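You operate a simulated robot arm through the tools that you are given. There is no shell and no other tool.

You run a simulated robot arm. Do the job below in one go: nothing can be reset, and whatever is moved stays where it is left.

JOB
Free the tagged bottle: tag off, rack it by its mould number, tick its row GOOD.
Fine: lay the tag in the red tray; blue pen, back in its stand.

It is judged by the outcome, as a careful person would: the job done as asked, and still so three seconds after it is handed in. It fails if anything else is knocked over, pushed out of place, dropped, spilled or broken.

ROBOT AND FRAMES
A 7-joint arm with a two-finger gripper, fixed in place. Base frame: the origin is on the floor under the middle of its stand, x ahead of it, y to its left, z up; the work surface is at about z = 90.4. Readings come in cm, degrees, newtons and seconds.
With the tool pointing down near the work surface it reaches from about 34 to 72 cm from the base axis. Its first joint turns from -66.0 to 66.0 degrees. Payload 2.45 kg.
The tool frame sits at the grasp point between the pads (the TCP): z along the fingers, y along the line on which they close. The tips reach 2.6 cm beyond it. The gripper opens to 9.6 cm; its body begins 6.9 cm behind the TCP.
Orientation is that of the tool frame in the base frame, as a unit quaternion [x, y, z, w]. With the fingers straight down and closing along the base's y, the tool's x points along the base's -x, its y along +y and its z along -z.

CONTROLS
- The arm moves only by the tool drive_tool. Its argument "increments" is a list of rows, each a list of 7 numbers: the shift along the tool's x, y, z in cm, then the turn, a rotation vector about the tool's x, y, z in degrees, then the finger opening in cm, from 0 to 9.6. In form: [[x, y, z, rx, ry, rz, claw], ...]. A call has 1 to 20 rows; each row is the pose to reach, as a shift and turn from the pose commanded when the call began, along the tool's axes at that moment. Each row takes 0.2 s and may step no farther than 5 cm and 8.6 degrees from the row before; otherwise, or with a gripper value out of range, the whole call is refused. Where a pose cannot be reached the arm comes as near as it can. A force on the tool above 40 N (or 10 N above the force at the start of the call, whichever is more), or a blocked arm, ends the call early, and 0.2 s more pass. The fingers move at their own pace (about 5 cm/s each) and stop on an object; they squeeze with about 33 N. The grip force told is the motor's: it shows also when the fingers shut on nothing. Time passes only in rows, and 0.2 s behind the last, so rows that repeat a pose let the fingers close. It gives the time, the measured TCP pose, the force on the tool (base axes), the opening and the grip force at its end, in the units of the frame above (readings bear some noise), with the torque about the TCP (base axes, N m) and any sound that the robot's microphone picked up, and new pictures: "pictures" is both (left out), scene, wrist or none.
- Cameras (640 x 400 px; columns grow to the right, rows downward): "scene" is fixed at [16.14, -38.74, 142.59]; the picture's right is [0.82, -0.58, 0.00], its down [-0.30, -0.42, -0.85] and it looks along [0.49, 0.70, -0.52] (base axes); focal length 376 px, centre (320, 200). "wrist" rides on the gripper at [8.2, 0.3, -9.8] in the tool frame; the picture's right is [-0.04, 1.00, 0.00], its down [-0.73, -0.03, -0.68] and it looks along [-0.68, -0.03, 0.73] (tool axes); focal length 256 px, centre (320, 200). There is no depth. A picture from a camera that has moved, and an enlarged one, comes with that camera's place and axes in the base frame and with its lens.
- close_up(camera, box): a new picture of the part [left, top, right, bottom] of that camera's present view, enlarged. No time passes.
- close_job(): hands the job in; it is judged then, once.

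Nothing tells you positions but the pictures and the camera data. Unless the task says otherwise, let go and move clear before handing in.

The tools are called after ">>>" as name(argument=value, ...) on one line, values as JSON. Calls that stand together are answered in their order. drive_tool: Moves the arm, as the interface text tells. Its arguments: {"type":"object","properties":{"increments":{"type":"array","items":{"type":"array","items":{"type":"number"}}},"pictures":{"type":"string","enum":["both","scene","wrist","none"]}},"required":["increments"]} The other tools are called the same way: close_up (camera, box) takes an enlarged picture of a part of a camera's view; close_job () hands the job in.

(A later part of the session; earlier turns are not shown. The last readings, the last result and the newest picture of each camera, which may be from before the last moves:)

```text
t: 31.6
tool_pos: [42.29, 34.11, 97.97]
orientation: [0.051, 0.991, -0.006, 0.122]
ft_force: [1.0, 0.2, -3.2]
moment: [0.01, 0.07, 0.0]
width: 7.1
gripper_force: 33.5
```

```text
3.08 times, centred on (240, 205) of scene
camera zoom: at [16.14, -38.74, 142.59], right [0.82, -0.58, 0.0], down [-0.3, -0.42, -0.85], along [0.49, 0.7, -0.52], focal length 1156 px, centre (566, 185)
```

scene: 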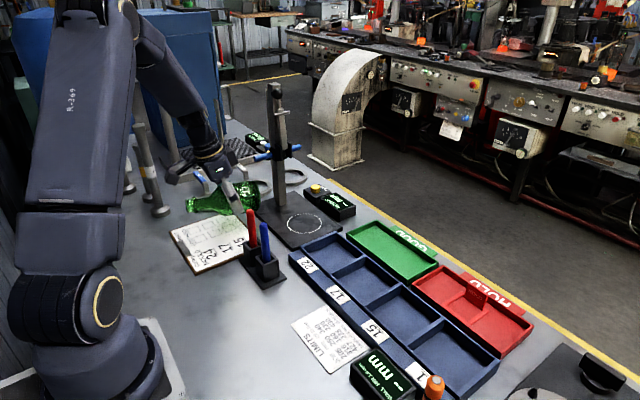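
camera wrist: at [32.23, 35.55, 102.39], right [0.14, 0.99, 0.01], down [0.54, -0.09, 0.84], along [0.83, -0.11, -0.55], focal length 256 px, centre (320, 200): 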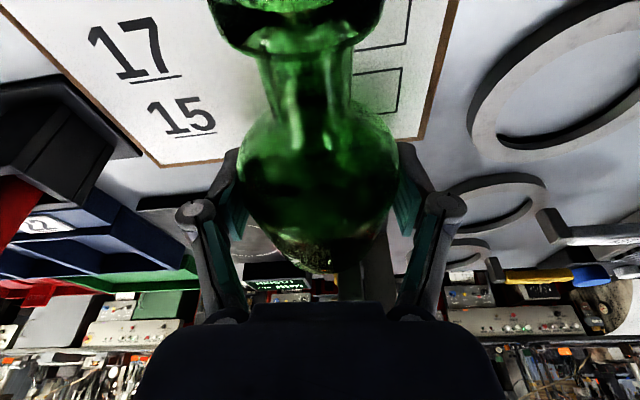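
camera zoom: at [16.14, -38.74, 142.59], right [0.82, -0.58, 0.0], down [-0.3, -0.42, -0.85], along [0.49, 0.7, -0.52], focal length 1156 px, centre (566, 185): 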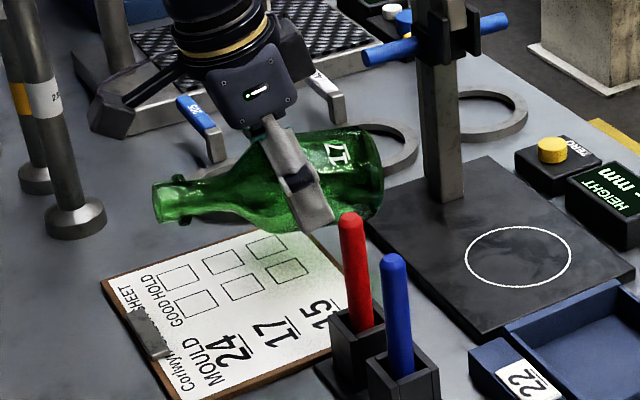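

The bottle weighs about 0.33 kg and is held rigidly. I'll take it back from the gauge, up, and over to clear space above the rack.

>>> drive_tool(increments=[[1.33, -0.18, -1.88, 0, 0, 0, 6.0], [2.653, -0.358, -3.753, 0, 0, 0, 6.0], [1.6, -2.35, -7.1, 0, 0, 0, 6.0], [0.563, -4.337, -10.446, 0, 0, 0, 6.0], [-0.72, -6.29, -13.22, 0, 0, 0, 6.0], [-2.01, -8.24, -15.99, 0, 0, 0, 6.0], [-3.3, -10.19, -18.76, 0, 0, 0, 6.0], [-4.583, -12.14, -21.53, 0, 0, 0, 6.0], [-7.18, -15.4, -21.06, 0, 0, 0, 6.0], [-9.77, -18.67, -20.58, 0, 0, 0, 6.0], [-12.36, -21.94, -20.1, 0, 0, 0, 6.0], [-14.95, -25.2, -19.63, 0, 0, 0, 6.0], [-17.55, -28.47, -19.15, 0, 0, 0, 6.0], [-20.14, -31.73, -18.68, 0, 0, 0, 6.0], [-20.14, -31.73, -18.68, 0, 0, 0, 6.0]])

>>> close_up(camera="scene", box=[280, 60, 480, 220])

>>> close_up(camera="scene", box=[160, 150, 340, 290])

```text
t: 34.8
tool_pos: [54.1, 1.03, 120.92]
orientation: [0.051, 0.991, -0.006, 0.121]
ft_force: [0.7, 0.1, -4.4]
moment: [-0.01, 0.11, 0.03]
width: 7.11
gripper_force: 33.5
camera wrist: at [43.93, 2.37, 128.31], right [0.14, 0.99, 0.01], down [0.54, -0.09, 0.84], along [0.83, -0.11, -0.55], focal length 256 px, centre (320, 200)
```

scene: 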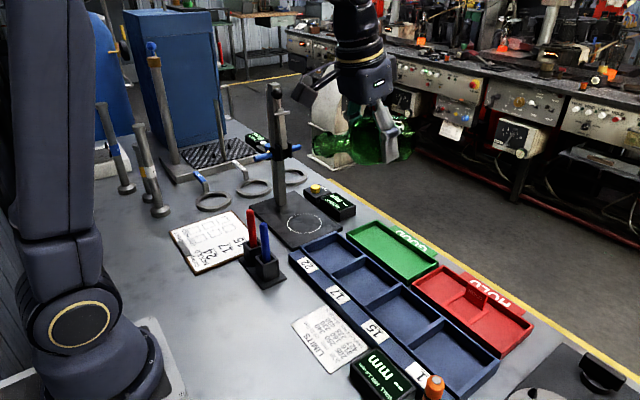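
wrist: 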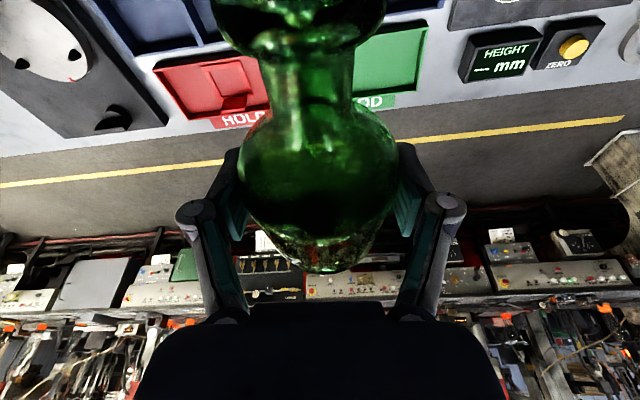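

```text
2.50 times, centred on (380, 140) of scene
camera zoom: at [16.14, -38.74, 142.59], right [0.82, -0.58, 0.0], down [-0.3, -0.42, -0.85], along [0.49, 0.7, -0.52], focal length 939 px, centre (170, 350)
```

zoom: 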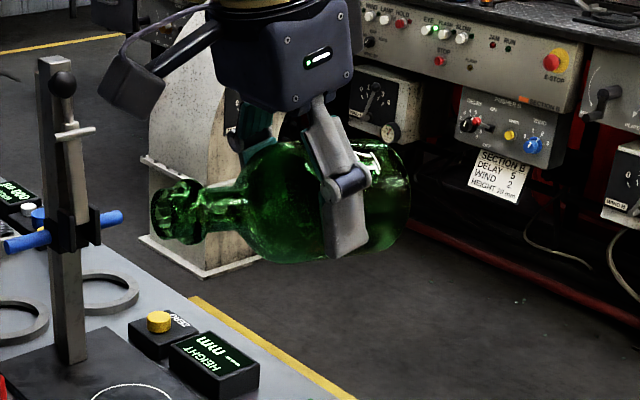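

```text
2.86 times, centred on (250, 220) of scene
camera zoom: at [16.14, -38.74, 142.59], right [0.82, -0.58, 0.0], down [-0.3, -0.42, -0.85], along [0.49, 0.7, -0.52], focal length 1073 px, centre (520, 143)
```

zoom: 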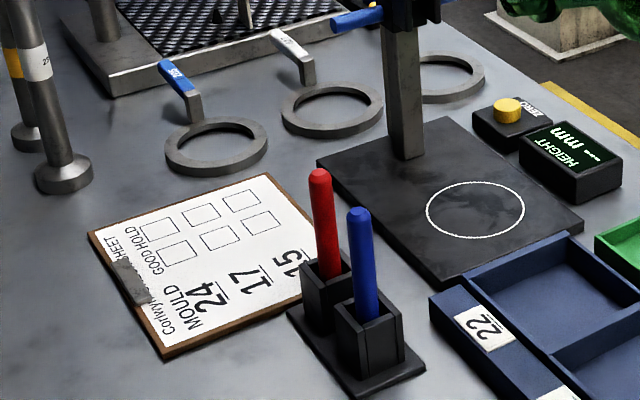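

The clipboard and everything beneath are as they were. Next I'll test, high in free space, whether the wrist can yaw so the mouth points left (+y), ready to swing the bottle upright.

>>> drive_tool(increments=[[0, 0, 0, 2.03, 0, 8.15, 6.0], [0, 0, 0, 4.06, 0, 16.3, 6.0], [0, 0, 0, 6.09, 0, 24.45, 6.0], [0, 0, 0, 8.12, 0, 32.6, 6.0], [0, 0, 0, 10.15, 0, 40.75, 6.0], [0, 0, 0, 12.18, 0, 48.9, 6.0], [0, 0, 0, 14.21, 0, 57.05, 6.0], [0, 0, 0, 16.24, 0, 65.2, 6.0], [0, 0, 0, 18.27, 0, 73.35, 6.0], [0, 0, 0, 20.3, 0, 81.5, 6.0], [0, 0, 0, 20.3, 0, 81.5, 6.0]])

>>> close_up(camera="scene", box=[280, 40, 480, 220])

```text
t: 37.2
tool_pos: [54.09, 1.02, 121.0]
orientation: [0.702, 0.702, -0.086, 0.087]
ft_force: [-0.4, -0.4, -3.0]
moment: [0.09, -0.01, 0.01]
width: 7.11
gripper_force: 32.3
camera wrist: at [54.43, 11.31, 128.4], right [1.0, -0.04, 0.01], down [-0.03, -0.55, 0.84], along [-0.03, -0.84, -0.55], focal length 256 px, centre (320, 200)
```

scene: 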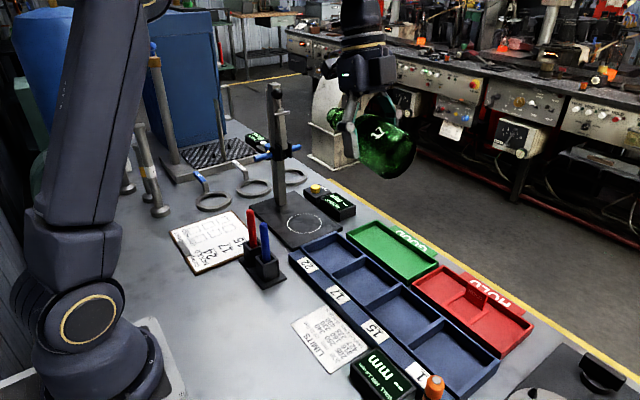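
wrist: 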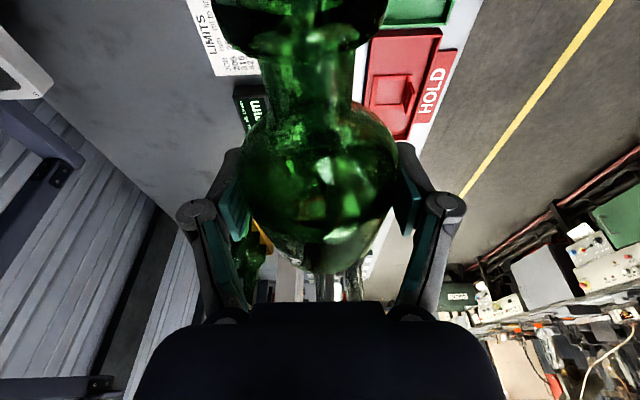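

```text
2.22 times, centred on (380, 130) of scene
camera zoom: at [16.14, -38.74, 142.59], right [0.82, -0.58, 0.0], down [-0.3, -0.42, -0.85], along [0.49, 0.7, -0.52], focal length 835 px, centre (187, 356)
```

zoom: 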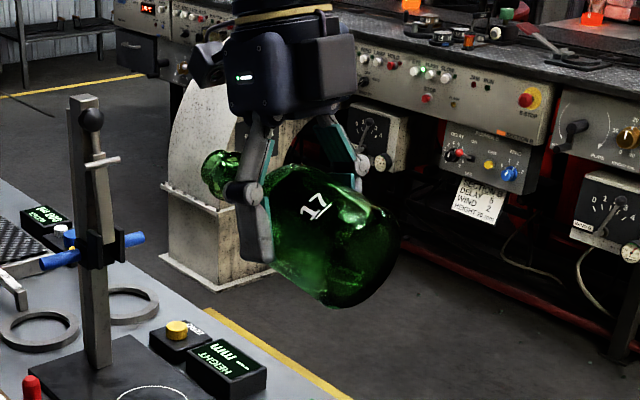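

The yaw was reached exactly. Now I'll pitch the bottle upright about the gripping axis, still high in free space, so the mouth comes up and the hand swings to the −y side.

>>> drive_tool(increments=[[0, 0, 0, 0, 8.2, 0, 6.0], [0, 0, 0, 0, 16.4, 0, 6.0], [0, 0, 0, 0, 24.6, 0, 6.0], [0, 0, 0, 0, 32.8, 0, 6.0], [0, 0, 0, 0, 41.0, 0, 6.0], [0, 0, 0, 0, 49.2, 0, 6.0], [0, 0, 0, 0, 57.4, 0, 6.0], [0, 0, 0, 0, 57.4, 0, 6.0]])

>>> close_up(camera="scene", box=[280, 40, 480, 220])

```text
t: 39.0
tool_pos: [54.03, 1.03, 120.81]
orientation: [0.656, 0.657, 0.262, -0.262]
ft_force: [-0.2, -1.0, -3.6]
moment: [0.0, 0.01, 0.01]
width: 7.1
gripper_force: 33.2
camera wrist: at [54.43, 0.18, 133.58], right [1.0, -0.03, -0.03], down [-0.03, -1.0, -0.01], along [-0.03, 0.01, -1.0], focal length 256 px, centre (320, 200)
```

scene: 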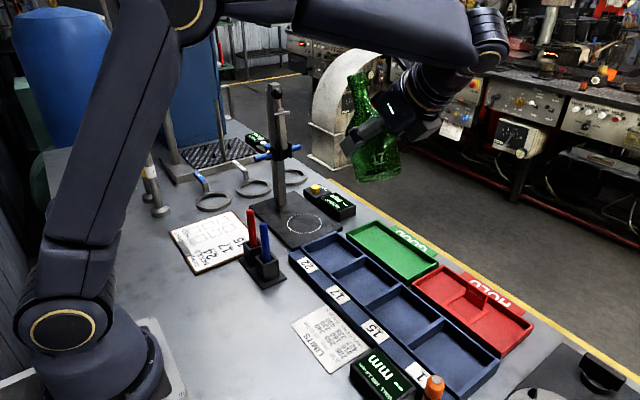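
wrist: 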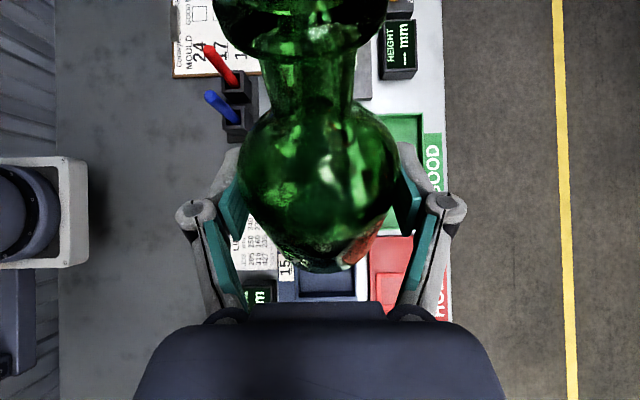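

```text
2.22 times, centred on (380, 130) of scene
camera zoom: at [16.14, -38.74, 142.59], right [0.82, -0.58, 0.0], down [-0.3, -0.42, -0.85], along [0.49, 0.7, -0.52], focal length 835 px, centre (187, 356)
```

zoom: 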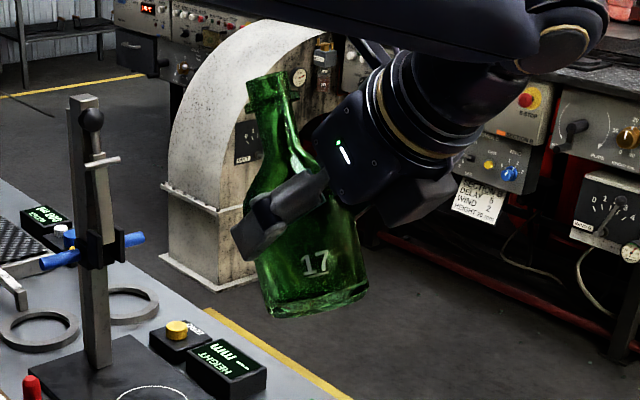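

It's reaching well, and the bottle still leans about 27° toward +y. Continuing the pitch.

>>> drive_tool(increments=[[0, 0, 0, 0, 8.0, 0, 6.0], [0, 0, 0, 0, 16.0, 0, 6.0], [0, 0, 0, 0, 24.0, 0, 6.0], [0, 0, 0, 0, 24.0, 0, 6.0]])

>>> close_up(camera="scene", box=[300, 50, 440, 200])

```text
t: 40.0
tool_pos: [54.13, 0.96, 120.81]
orientation: [0.588, 0.588, 0.393, -0.393]
ft_force: [-0.3, -0.3, -2.7]
moment: [0.01, -0.03, 0.03]
width: 7.11
gripper_force: 33.3
camera wrist: at [54.46, -4.96, 132.07], right [1.0, -0.01, -0.04], down [-0.03, -0.91, -0.42], along [-0.03, 0.42, -0.91], focal length 256 px, centre (320, 200)
```

scene: 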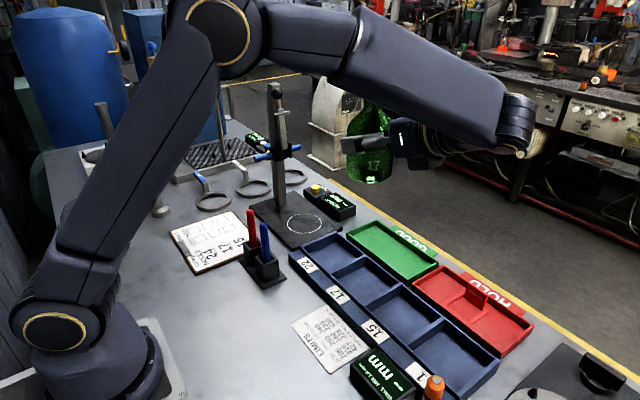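
wrist: 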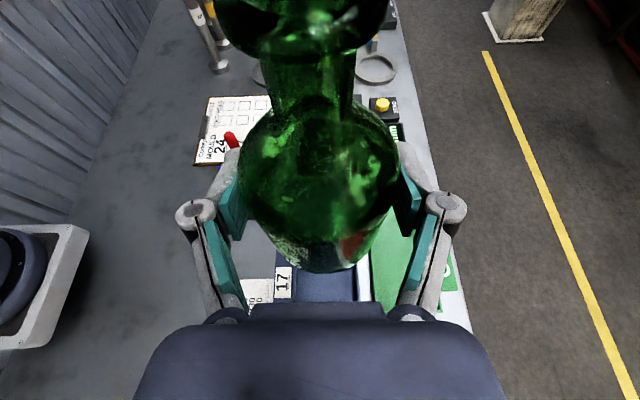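

```text
2.67 times, centred on (370, 125) of scene
camera zoom: at [16.14, -38.74, 142.59], right [0.82, -0.58, 0.0], down [-0.3, -0.42, -0.85], along [0.49, 0.7, -0.52], focal length 1002 px, centre (187, 400)
```

zoom: 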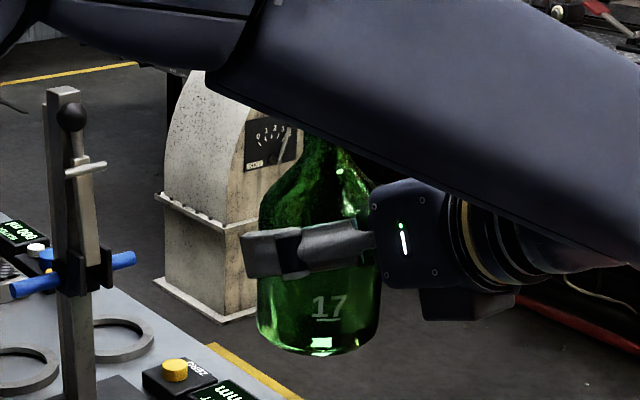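

>>> close_up(camera="scene", box=[335, 90, 405, 190])

>>> close_up(camera="scene", box=[340, 160, 400, 190])

```text
4.00 times, centred on (370, 140) of scene
camera zoom: at [16.14, -38.74, 142.59], right [0.82, -0.58, 0.0], down [-0.3, -0.42, -0.85], along [0.49, 0.7, -0.52], focal length 1502 px, centre (120, 440)
```

zoom: 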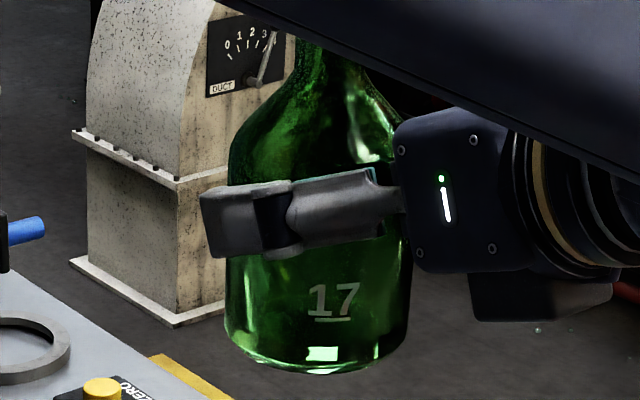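

```text
10.67 times, centred on (370, 175) of scene
camera zoom: at [16.14, -38.74, 142.59], right [0.82, -0.58, 0.0], down [-0.3, -0.42, -0.85], along [0.49, 0.7, -0.52], focal length 4006 px, centre (-213, 467)
```

zoom: 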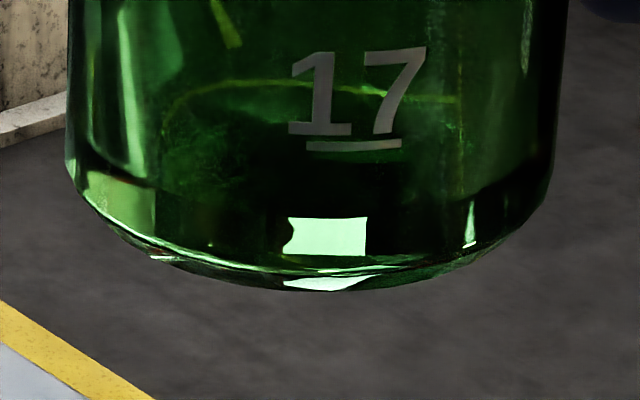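

The bottle is upright now, with its axis about 0.75 cm beyond the TCP. Bay 17's centre is near (53.9, −0.3), so I'll lower toward it in stages.

>>> drive_tool(increments=[[-3.1, -0.04, 0.9, 0, 0, 0, 6.0], [-6.2, -0.08, 1.8, 0, 0, 0, 6.0], [-9.3, -0.12, 2.7, 0, 0, 0, 6.0], [-12.4, -0.16, 3.6, 0, 0, 0, 6.0], [-15.4, -0.2, 4.26, 0, 0, 0, 6.0], [-15.4, -0.2, 4.26, 0, 0, 0, 6.0]])

>>> close_up(camera="scene", box=[310, 120, 450, 330])

>>> close_up(camera="wrist", box=[180, 0, 460, 320])

```text
t: 41.4
tool_pos: [53.94, -1.05, 105.12]
orientation: [0.588, 0.59, 0.392, -0.392]
ft_force: [-0.6, -0.2, -3.3]
moment: [0.02, -0.04, -0.02]
width: 7.09
gripper_force: 33.2
camera wrist: at [54.2, -7.04, 116.27], right [1.0, -0.01, -0.04], down [-0.03, -0.91, -0.42], along [-0.03, 0.42, -0.91], focal length 256 px, centre (320, 200)
```

scene: 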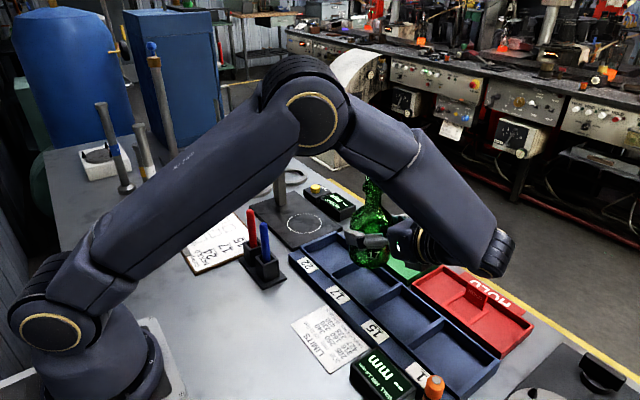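
wrist: 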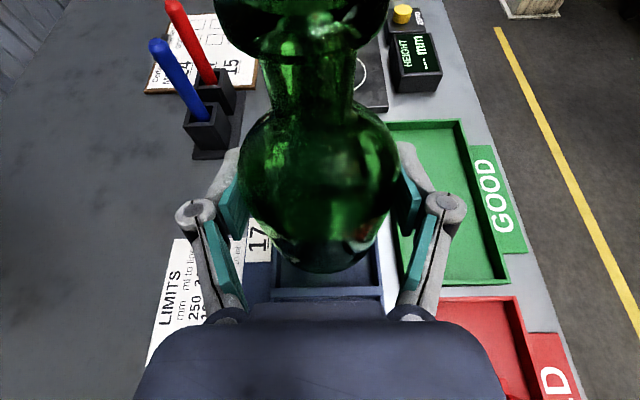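

```text
1.90 times, centred on (380, 225) of scene
camera zoom: at [16.14, -38.74, 142.59], right [0.82, -0.58, 0.0], down [-0.3, -0.42, -0.85], along [0.49, 0.7, -0.52], focal length 715 px, centre (206, 152)
```

zoom: 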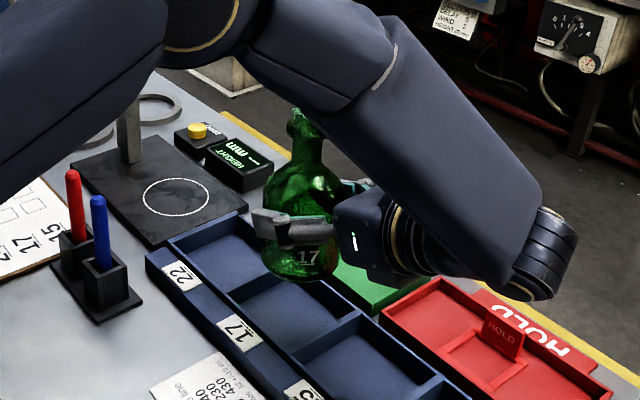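

```text
1.25 times, centred on (320, 160) of wrist
camera zoom: at [54.2, -7.04, 116.27], right [1.0, -0.01, -0.04], down [-0.03, -0.91, -0.42], along [-0.03, 0.42, -0.91], focal length 320 px, centre (320, 250)
```

zoom: 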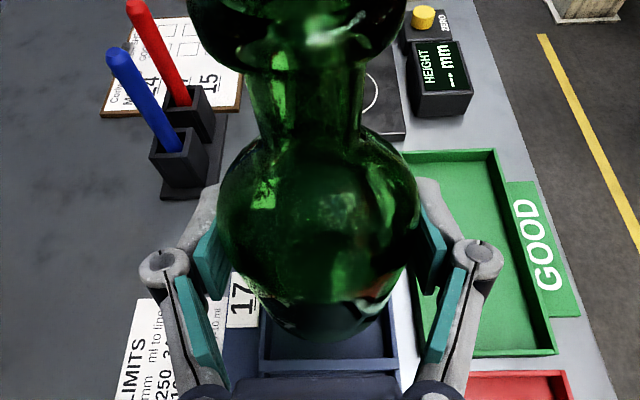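

>>> close_up(camera="scene", box=[330, 165, 410, 285])

```text
3.33 times, centred on (370, 225) of scene
camera zoom: at [16.14, -38.74, 142.59], right [0.82, -0.58, 0.0], down [-0.3, -0.42, -0.85], along [0.49, 0.7, -0.52], focal length 1252 px, centre (153, 117)
```

zoom: 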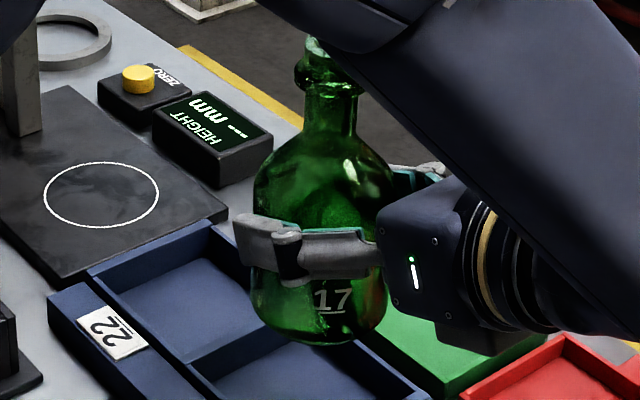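

The bottle still leans about 2–3° toward +y. I'll correct the pitch and lower further.

>>> drive_tool(increments=[[-1.2, 0, 0.5, 0, 1.2, 0, 6.0], [-2.5, 0, 1.03, 0, 2.5, 0, 6.0], [-3.7, 0, 1.53, 0, 2.5, 0, 6.0], [-3.7, 0, 1.53, 0, 2.5, 0, 6.0]], pictures="wrist")

>>> close_up(camera="scene", box=[330, 175, 420, 300])

```text
t: 42.4
tool_pos: [53.98, -1.0, 100.91]
orientation: [0.579, 0.58, 0.405, -0.405]
ft_force: [0.1, -0.3, -3.9]
moment: [-0.04, -0.02, -0.02]
width: 7.07
gripper_force: 33.3
camera wrist: at [54.26, -7.44, 111.89], right [1.0, -0.01, -0.04], down [-0.03, -0.89, -0.46], along [-0.03, 0.46, -0.89], focal length 256 px, centre (320, 200)
```

wrist: 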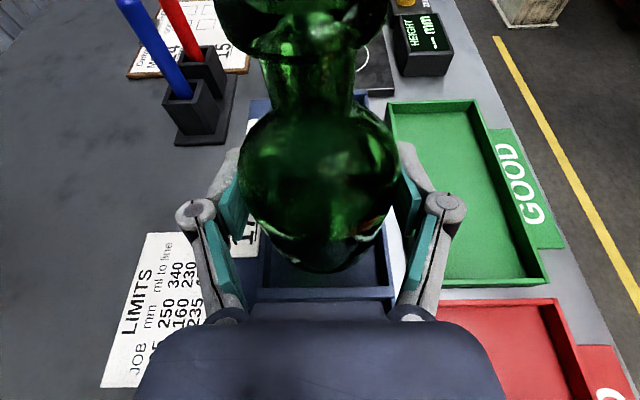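

```text
3.20 times, centred on (375, 238) of scene
camera zoom: at [16.14, -38.74, 142.59], right [0.82, -0.58, 0.0], down [-0.3, -0.42, -0.85], along [0.49, 0.7, -0.52], focal length 1202 px, centre (144, 80)
```

zoom: 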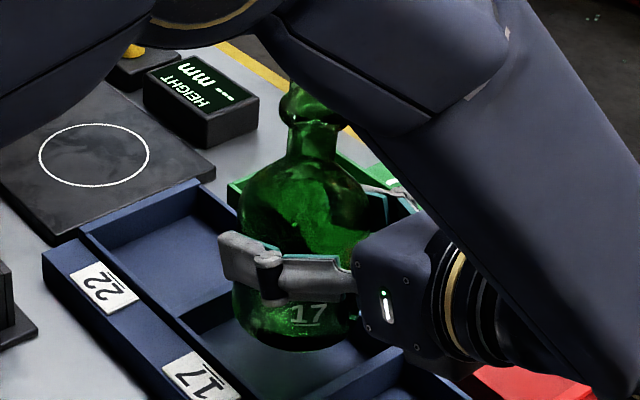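

>>> drive_tool(increments=[[-0.66, 0, 0.24, 0, 0, 0, 6.0], [-1.31, 0, 0.48, 0, 0, 0, 6.0], [-1.97, 0, 0.72, 0, 0, 0, 6.0], [-1.97, 0, 0.72, 0, 0, 0, 6.0]], pictures="wrist")

>>> close_up(camera="scene", box=[330, 175, 420, 300])

>>> close_up(camera="scene", box=[335, 235, 405, 290])

```text
t: 43.4
tool_pos: [53.97, -0.88, 99.01]
orientation: [0.579, 0.58, 0.405, -0.406]
ft_force: [0.6, 0.5, -3.7]
moment: [0.02, -0.01, -0.04]
width: 7.07
gripper_force: 33.0
camera wrist: at [54.23, -7.35, 109.91], right [1.0, -0.01, -0.04], down [-0.03, -0.89, -0.46], along [-0.03, 0.46, -0.89], focal length 256 px, centre (320, 200)
```

wrist: 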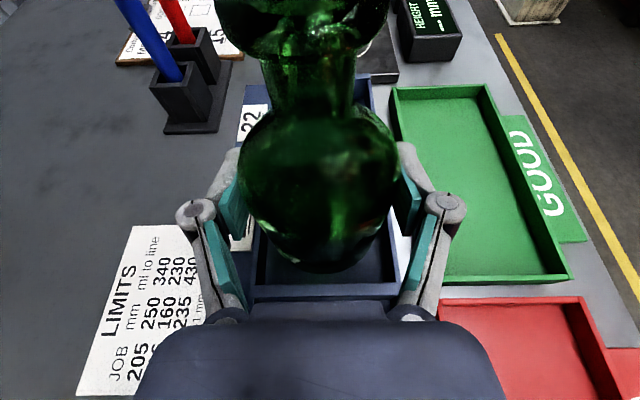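

```text
3.20 times, centred on (375, 238) of scene
camera zoom: at [16.14, -38.74, 142.59], right [0.82, -0.58, 0.0], down [-0.3, -0.42, -0.85], along [0.49, 0.7, -0.52], focal length 1202 px, centre (144, 80)
```

zoom: 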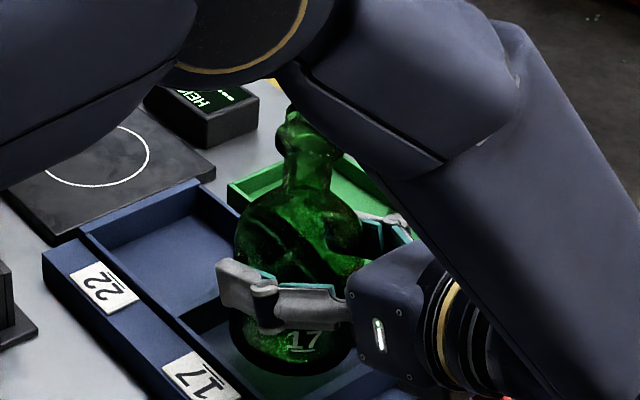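

```text
7.27 times, centred on (370, 262) of scene
camera zoom: at [16.14, -38.74, 142.59], right [0.82, -0.58, 0.0], down [-0.3, -0.42, -0.85], along [0.49, 0.7, -0.52], focal length 2732 px, centre (-44, -254)
```

zoom: 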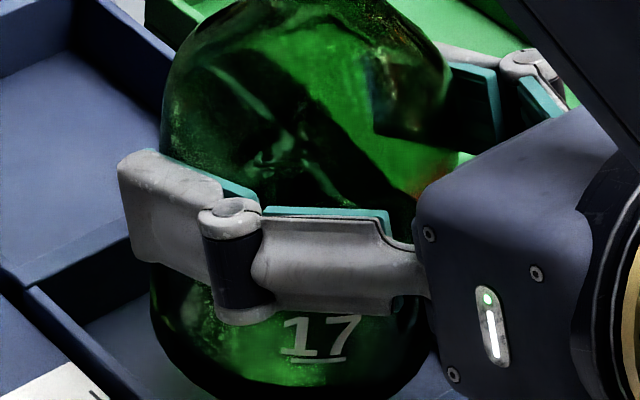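

>>> drive_tool(increments=[[-0.28, 0, 0.1, 0, 0, 0, 6.0], [-0.56, 0, 0.21, 0, 0, 0, 6.0], [-0.94, 0, 0.34, 0, 0, 0, 6.0]], pictures="none")

>>> close_up(camera="scene", box=[335, 225, 405, 300])

```text
t: 44.2
tool_pos: [53.83, -0.94, 97.93]
orientation: [0.58, 0.58, 0.405, -0.405]
ft_force: [-0.2, 0.1, -2.5]
moment: [0.01, 0.0, -0.01]
width: 7.08
gripper_force: 33.4
```

```text
5.33 times, centred on (370, 262) of scene
camera zoom: at [16.14, -38.74, 142.59], right [0.82, -0.58, 0.0], down [-0.3, -0.42, -0.85], along [0.49, 0.7, -0.52], focal length 2003 px, centre (53, -133)
```

zoom: 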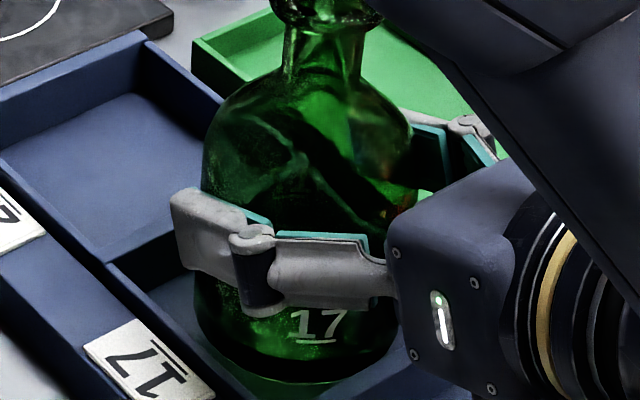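

>>> drive_tool(increments=[[-0.19, 0, 0.07, 0, 0, 0, 6.0], [-0.38, 0, 0.14, 0, 0, 0, 6.0]], pictures="none")

>>> drive_tool(increments=[[-0.14, 0, 0.05, 0, 0, 0, 6.0], [-0.28, 0, 0.1, 0, 0, 0, 6.0]], pictures="none")

```text
t: 44.8
tool_pos: [53.86, -0.93, 97.55]
orientation: [0.579, 0.581, 0.404, -0.405]
ft_force: [0.0, 0.4, -3.5]
moment: [0.0, 0.01, -0.02]
width: 7.09
gripper_force: 32.7
```

```text
t: 45.4
tool_pos: [53.95, -1.02, 97.33]
orientation: [0.579, 0.58, 0.405, -0.405]
ft_force: [0.6, -0.8, -3.7]
moment: [0.01, 0.02, 0.01]
width: 7.12
gripper_force: 33.0
```

>>> drive_tool(increments=[[-0.14, 0, 0.05, 0, 0, 0, 6.0], [-0.28, 0, 0.1, 0, 0, 0, 6.0]], pictures="none")

>>> close_up(camera="scene", box=[335, 225, 405, 300])

```text
t: 46.0
tool_pos: [53.93, -1.0, 97.03]
orientation: [0.578, 0.58, 0.405, -0.406]
ft_force: [0.6, -0.2, -4.1]
moment: [0.01, -0.01, 0.0]
width: 7.07
gripper_force: 33.2
```

```text
5.33 times, centred on (370, 262) of scene
camera zoom: at [16.14, -38.74, 142.59], right [0.82, -0.58, 0.0], down [-0.3, -0.42, -0.85], along [0.49, 0.7, -0.52], focal length 2003 px, centre (53, -133)
```

zoom: 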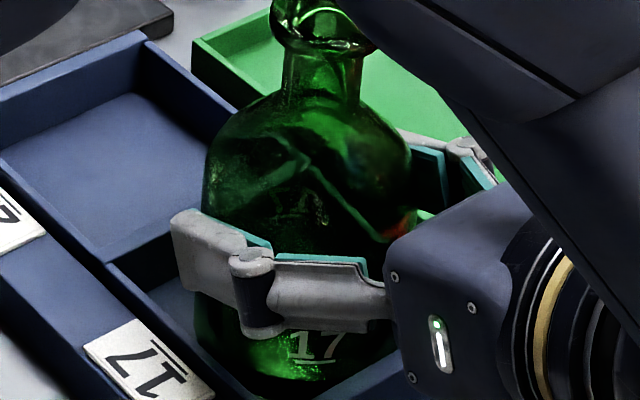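

>>> drive_tool(increments=[[-0.14, 0, 0.05, 0, 0, 0, 6.0], [-0.28, 0, 0.1, 0, 0, 0, 6.0]], pictures="none")

>>> drive_tool(increments=[[-0.14, 0, 0.05, 0, 0, 0, 6.0], [-0.23, 0, 0.09, 0, 0, 0, 6.0]], pictures="none")

```text
t: 46.6
tool_pos: [53.91, -1.0, 96.8]
orientation: [0.579, 0.58, 0.406, -0.405]
ft_force: [-0.9, -2.4, 7.7]
moment: [-0.52, 0.19, -0.02]
width: 7.11
gripper_force: 32.8
```

```text
t: 47.2
tool_pos: [53.93, -0.85, 96.7]
orientation: [0.577, 0.58, 0.407, -0.406]
ft_force: [0.2, 5.5, 22.6]
moment: [-0.39, 0.19, 0.02]
width: 7.09
gripper_force: 32.8
```

The base has touched the bay floor. The moment says its −y edge touched first, so I over-corrected slightly. I'll ease the pitch back a bit before releasing.

>>> drive_tool(increments=[[0.19, 0, -0.07, 0, -0.8, 0, 6.0], [0.19, 0, -0.07, 0, -1.6, 0, 6.0], [0.19, 0, -0.07, 0, -1.6, 0, 6.0]], pictures="none")

>>> drive_tool(increments=[[-0.1, 0, 0.04, 0, 0, 0, 6.0], [-0.1, 0, 0.04, 0, 0, 0, 6.0]], pictures="none")

>>> close_up(camera="scene", box=[330, 195, 410, 300])

```text
t: 48.0
tool_pos: [53.82, -0.95, 96.8]
orientation: [0.584, 0.586, 0.397, -0.398]
ft_force: [0.8, 7.7, 16.1]
moment: [1.15, -0.09, 0.01]
width: 7.08
gripper_force: 32.5
```

```text
t: 48.6
tool_pos: [53.88, -1.15, 96.68]
orientation: [0.584, 0.585, 0.397, -0.398]
ft_force: [-4.3, 1.4, 24.5]
moment: [0.42, 0.17, 0.04]
width: 7.08
gripper_force: 33.5
```

```text
3.81 times, centred on (370, 248) of scene
camera zoom: at [16.08, -38.74, 142.6], right [0.82, -0.58, 0.0], down [-0.3, -0.42, -0.85], along [0.49, 0.7, -0.52], focal length 1431 px, centre (130, 19)
```

zoom: 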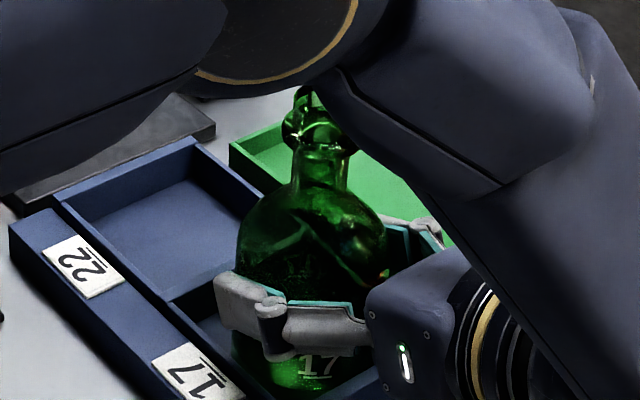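

The base is now flat on the bay floor, with the load centred near the axis. I'll ease the press and open the fingers slowly.

>>> drive_tool(increments=[[0.1, 0, -0.04, 0, 0, 0, 6.0], [0.1, 0, -0.04, 0, 0, 0, 7.3], [0.1, 0, -0.04, 0, 0, 0, 7.8], [0.1, 0, -0.04, 0, 0, 0, 8.6], [0.1, 0, -0.04, 0, 0, 0, 9.4], [0.1, 0, -0.04, 0, 0, 0, 9.6], [0.1, 0, -0.04, 0, 0, 0, 9.6]])

>>> close_up(camera="scene", box=[330, 195, 410, 300])

>>> close_up(camera="wrist", box=[160, 0, 480, 330])

```text
t: 50.2
tool_pos: [53.96, -0.99, 96.51]
orientation: [0.586, 0.585, 0.397, -0.397]
ft_force: [0.5, 0.6, 0.7]
moment: [0.01, 0.0, -0.01]
width: 9.57
gripper_force: 0.1
camera wrist: at [54.23, -7.08, 107.7], right [1.0, -0.01, -0.04], down [-0.03, -0.9, -0.43], along [-0.03, 0.43, -0.9], focal length 256 px, centre (320, 200)
```

scene: 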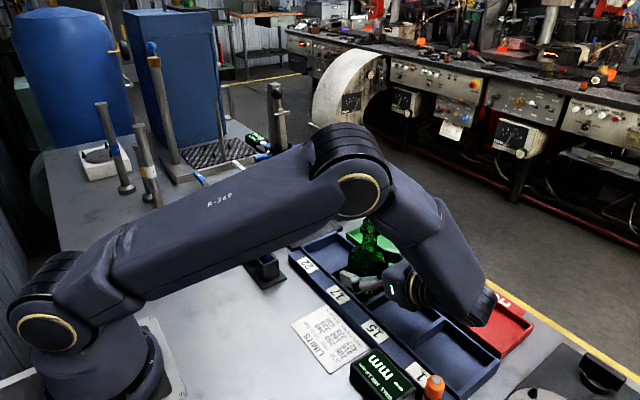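
wrist: 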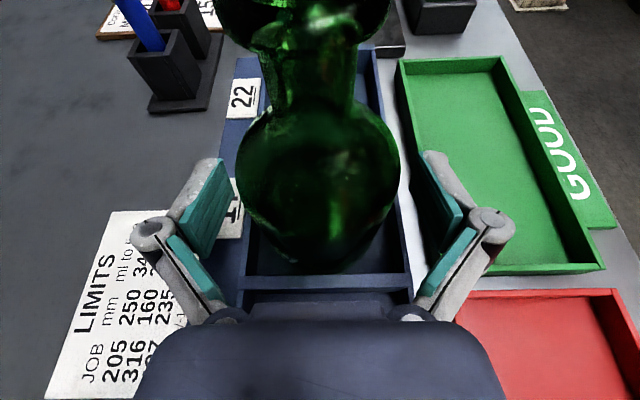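

```text
3.81 times, centred on (370, 248) of scene
camera zoom: at [16.14, -38.74, 142.59], right [0.82, -0.58, 0.0], down [-0.3, -0.42, -0.85], along [0.49, 0.7, -0.52], focal length 1431 px, centre (130, 19)
```

zoom: 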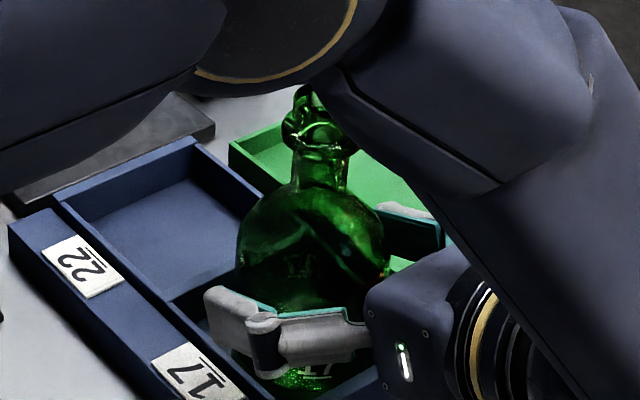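

```text
1.21 times, centred on (320, 165) of wrist
camera zoom: at [54.23, -7.08, 107.7], right [1.0, -0.01, -0.04], down [-0.03, -0.9, -0.43], along [-0.03, 0.43, -0.9], focal length 310 px, centre (320, 242)
```

zoom: 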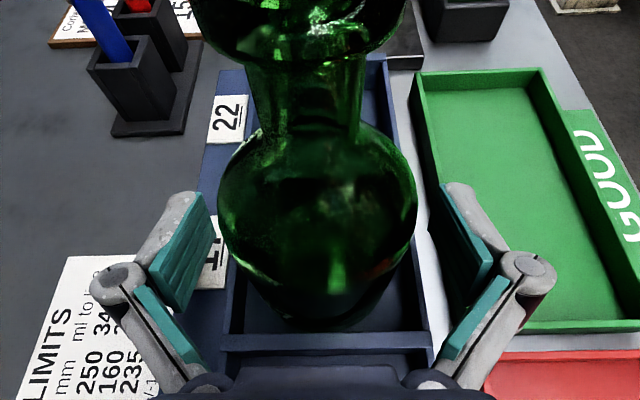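

The bottle stands on its own in bay 17. I'll back the hand off slightly and go straight up, clear of it.

>>> drive_tool(increments=[[0, 0, -0.8, 0, 0, 0, 9.6], [0, 0, -2.0, 0, 0, 0, 9.6], [0, 0, -3.5, 0, 0, 0, 9.6], [1.86, 0, -4.24, 0, 0, 0, 9.6], [5.0, 0, -5.5, 0, 0, 0, 9.6], [8.7, 0, -6.97, 0, 0, 0, 9.6], [12.4, 0, -8.44, 0, 0, 0, 9.6], [16.1, 0, -9.92, 0, 0, 0, 9.6], [19.8, 0, -11.4, 0, 0, 0, 9.6], [19.8, 0, -11.4, 0, 0, 0, 9.6]])

>>> close_up(camera="scene", box=[290, 170, 450, 330])

```text
t: 52.4
tool_pos: [54.1, -4.16, 119.34]
orientation: [0.585, 0.585, 0.397, -0.397]
ft_force: [-0.3, 0.0, 0.6]
moment: [0.01, 0.03, -0.01]
width: 9.59
gripper_force: 0.1
camera wrist: at [54.39, -10.26, 130.36], right [1.0, -0.01, -0.04], down [-0.03, -0.9, -0.43], along [-0.03, 0.43, -0.9], focal length 256 px, centre (320, 200)
```

scene: 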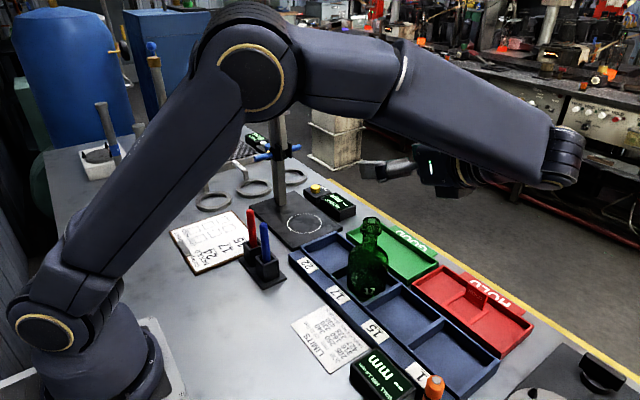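
wrist: 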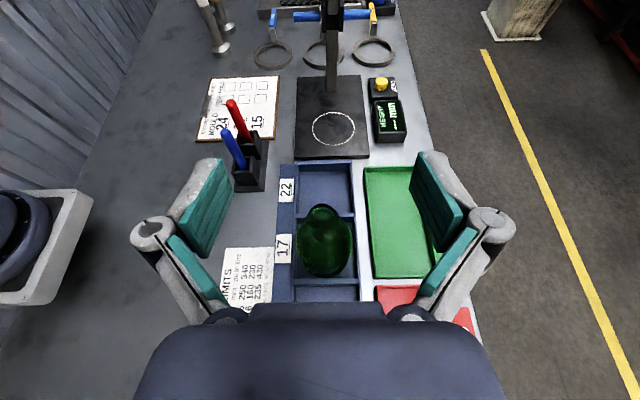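

```text
2.50 times, centred on (370, 250) of scene
camera zoom: at [16.14, -38.74, 142.59], right [0.82, -0.58, 0.0], down [-0.3, -0.42, -0.85], along [0.49, 0.7, -0.52], focal length 939 px, centre (195, 75)
```

zoom: 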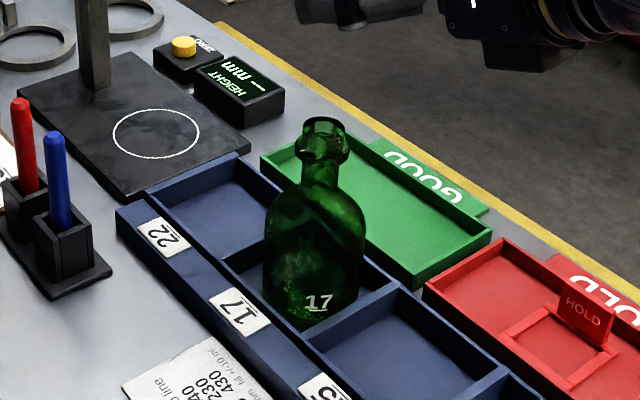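

The bottle stands upright in bay 17 and the tag is in the red tray. Next I'll turn the tool back to vertical, keeping the closing axis along x, and go look at the pens.

>>> drive_tool(increments=[[0, 0, 0, 0, -8.5, 0, 9.6], [0, 0, 0, 0, -17.0, 0, 9.6], [0, 0, 0, 0, -25.5, 0, 9.0], [0, 0, 0, 0, -34.0, 0, 8.0], [0, 0, 0, 0, -42.5, 0, 7.0], [0, 0, 0, 0, -51.0, 0, 6.0], [0, 0, 0, 0, -59.5, 0, 5.0], [0, 0, 0, 0, -68.0, 0, 4.0], [0, 0, 0, 0, -68.3, 0, 4.0]])

```text
t: 54.4
tool_pos: [53.94, -4.32, 119.18]
orientation: [0.706, 0.708, -0.001, 0.001]
ft_force: [0.6, -0.8, -0.1]
moment: [-0.01, 0.02, 0.02]
width: 3.99
gripper_force: 0.0
camera wrist: at [54.22, 3.87, 128.97], right [1.0, -0.04, 0.0], down [-0.03, -0.73, 0.68], along [-0.03, -0.68, -0.73], focal length 256 px, centre (320, 200)
```

scene: 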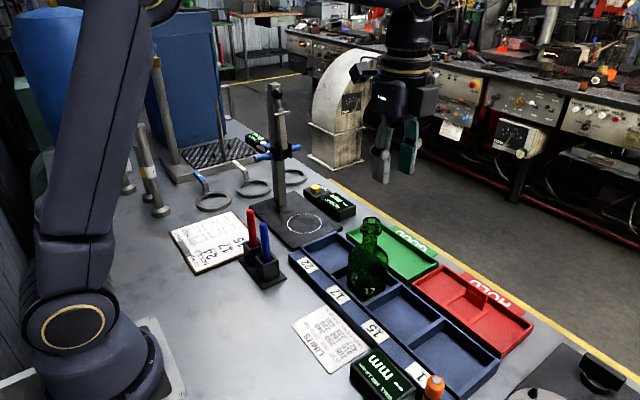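
wrist: 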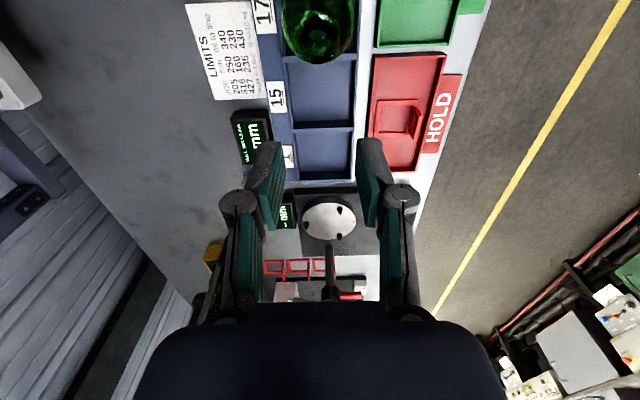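

The tool is vertical again. I'll move over the blue pen for a measured look.

>>> drive_tool(increments=[[2.6, -2.0, 0, 0, 0, 0, 4.0], [5.2, -4.0, 0, 0, 0, 0, 4.0], [7.8, -6.0, 0, 0, 0, 0, 4.0], [10.4, -8.0, 1.0, 0, 0, 0, 4.0], [13.0, -10.0, 2.5, 0, 0, 0, 4.0], [15.5, -12.0, 4.5, 0, 0, 0, 4.0], [17.9, -13.84, 6.5, 0, 0, 0, 4.0], [17.9, -13.84, 6.5, 0, 0, 0, 4.0]])

>>> close_up(camera="wrist", box=[240, 30, 400, 180])

>>> close_up(camera="scene", box=[200, 170, 320, 290])

```text
t: 56.2
tool_pos: [40.06, 13.59, 112.55]
orientation: [0.707, 0.708, 0.0, 0.0]
ft_force: [0.2, -0.4, -0.1]
moment: [-0.01, -0.01, -0.01]
width: 4.03
gripper_force: 0.0
camera wrist: at [40.4, 21.75, 122.38], right [1.0, -0.04, 0.0], down [-0.03, -0.73, 0.68], along [-0.03, -0.68, -0.73], focal length 256 px, centre (320, 200)
```

scene: 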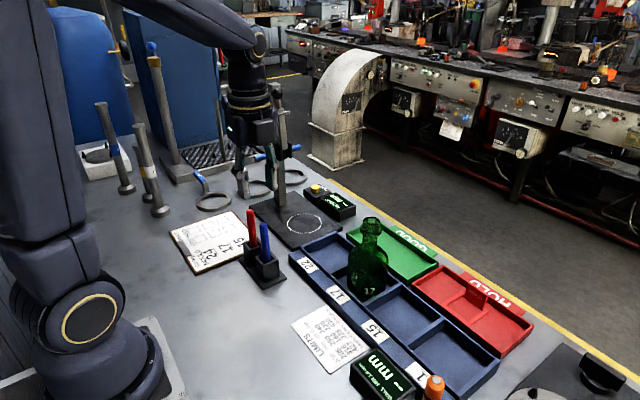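
wrist: 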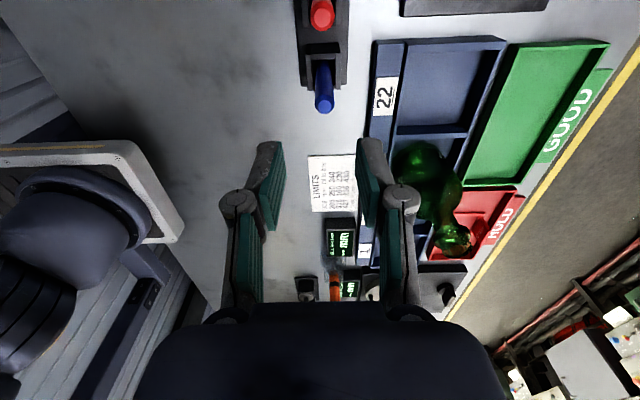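

```text
2.67 times, centred on (320, 105) of wrist
camera zoom: at [40.4, 21.75, 122.38], right [1.0, -0.04, 0.0], down [-0.03, -0.73, 0.68], along [-0.03, -0.68, -0.73], focal length 683 px, centre (320, 453)
```

zoom: 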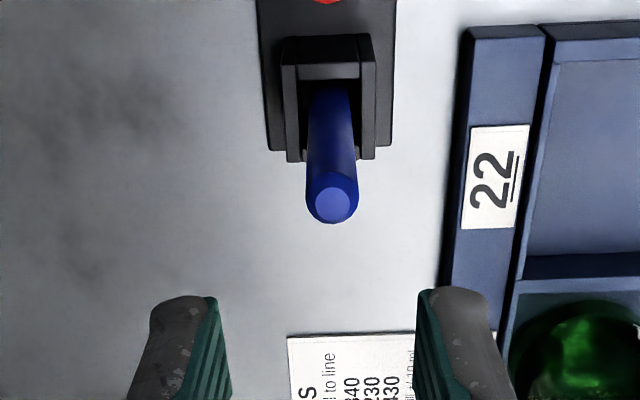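

```text
3.33 times, centred on (260, 230) of scene
camera zoom: at [16.14, -38.74, 142.59], right [0.82, -0.58, 0.0], down [-0.3, -0.42, -0.85], along [0.49, 0.7, -0.52], focal length 1252 px, centre (520, 100)
```

zoom: 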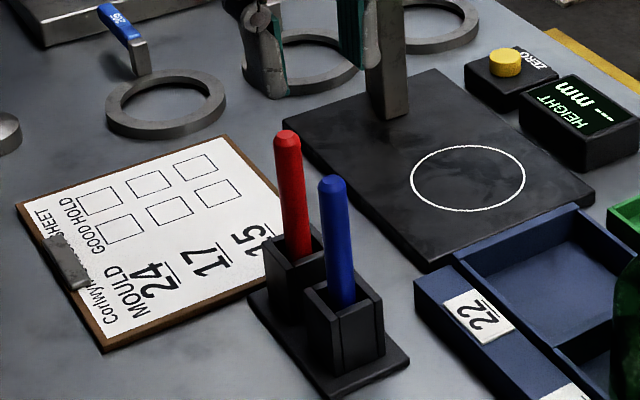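

The blue pen stands vertical in its cup, with its axis near (40.4, 13.5), top at z≈102.9 and cup rim around 95. I'll come down astride it with the fingers closing along x, away from the red pen.

>>> drive_tool(increments=[[-0.1, 0.27, 2.0, 0, 0, 0, 4.0], [-0.1, 0.27, 4.0, 0, 0, 0, 4.0], [-0.1, 0.27, 6.0, 0, 0, 0, 4.0], [-0.1, 0.27, 7.0, 0, 0, 0, 4.0], [-0.1, 0.27, 7.0, 0, 0, 0, 4.0]])

>>> close_up(camera="wrist", box=[240, 50, 400, 210])

>>> close_up(camera="scene", box=[210, 150, 310, 290])

```text
t: 57.4
tool_pos: [40.38, 13.61, 105.74]
orientation: [0.707, 0.708, 0.0, 0.0]
ft_force: [-0.6, -0.4, -0.1]
moment: [0.0, -0.01, 0.01]
width: 4.0
gripper_force: 0.1
camera wrist: at [40.61, 21.67, 115.49], right [1.0, -0.04, 0.0], down [-0.03, -0.73, 0.68], along [-0.03, -0.68, -0.73], focal length 256 px, centre (320, 200)
```

scene: 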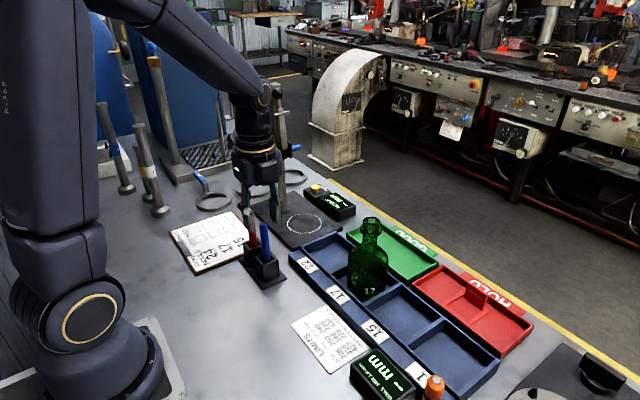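
wrist: 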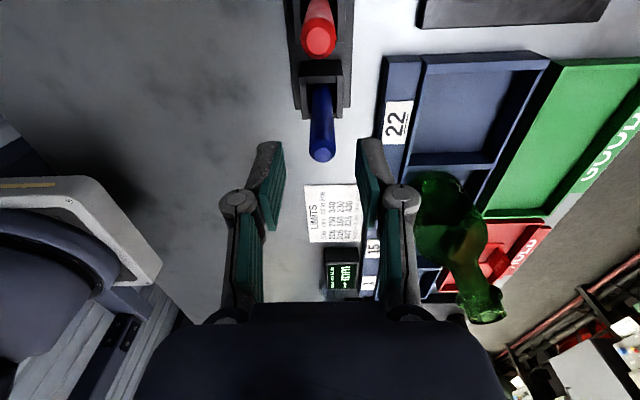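

```text
2.50 times, centred on (320, 130) of wrist
camera zoom: at [40.61, 21.67, 115.49], right [1.0, -0.04, 0.0], down [-0.03, -0.73, 0.68], along [-0.03, -0.68, -0.73], focal length 640 px, centre (320, 375)
```

zoom: 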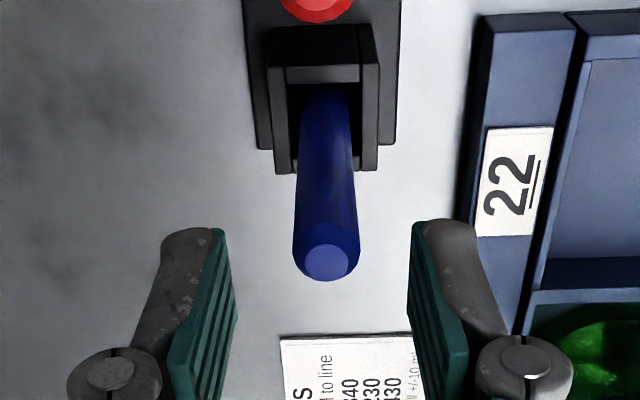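

```text
2.86 times, centred on (260, 220) of scene
camera zoom: at [16.14, -38.74, 142.59], right [0.82, -0.58, 0.0], down [-0.3, -0.42, -0.85], along [0.49, 0.7, -0.52], focal length 1073 px, centre (491, 143)
```

zoom: 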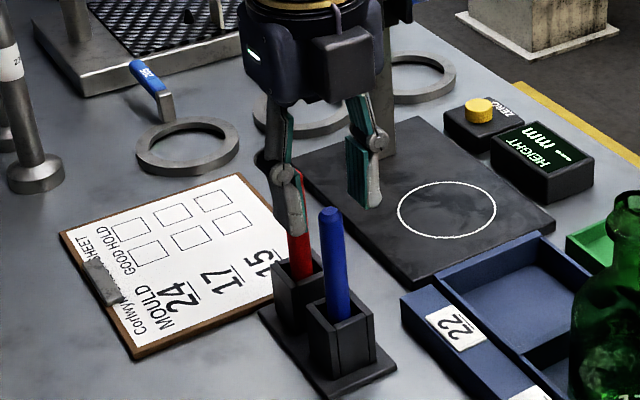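

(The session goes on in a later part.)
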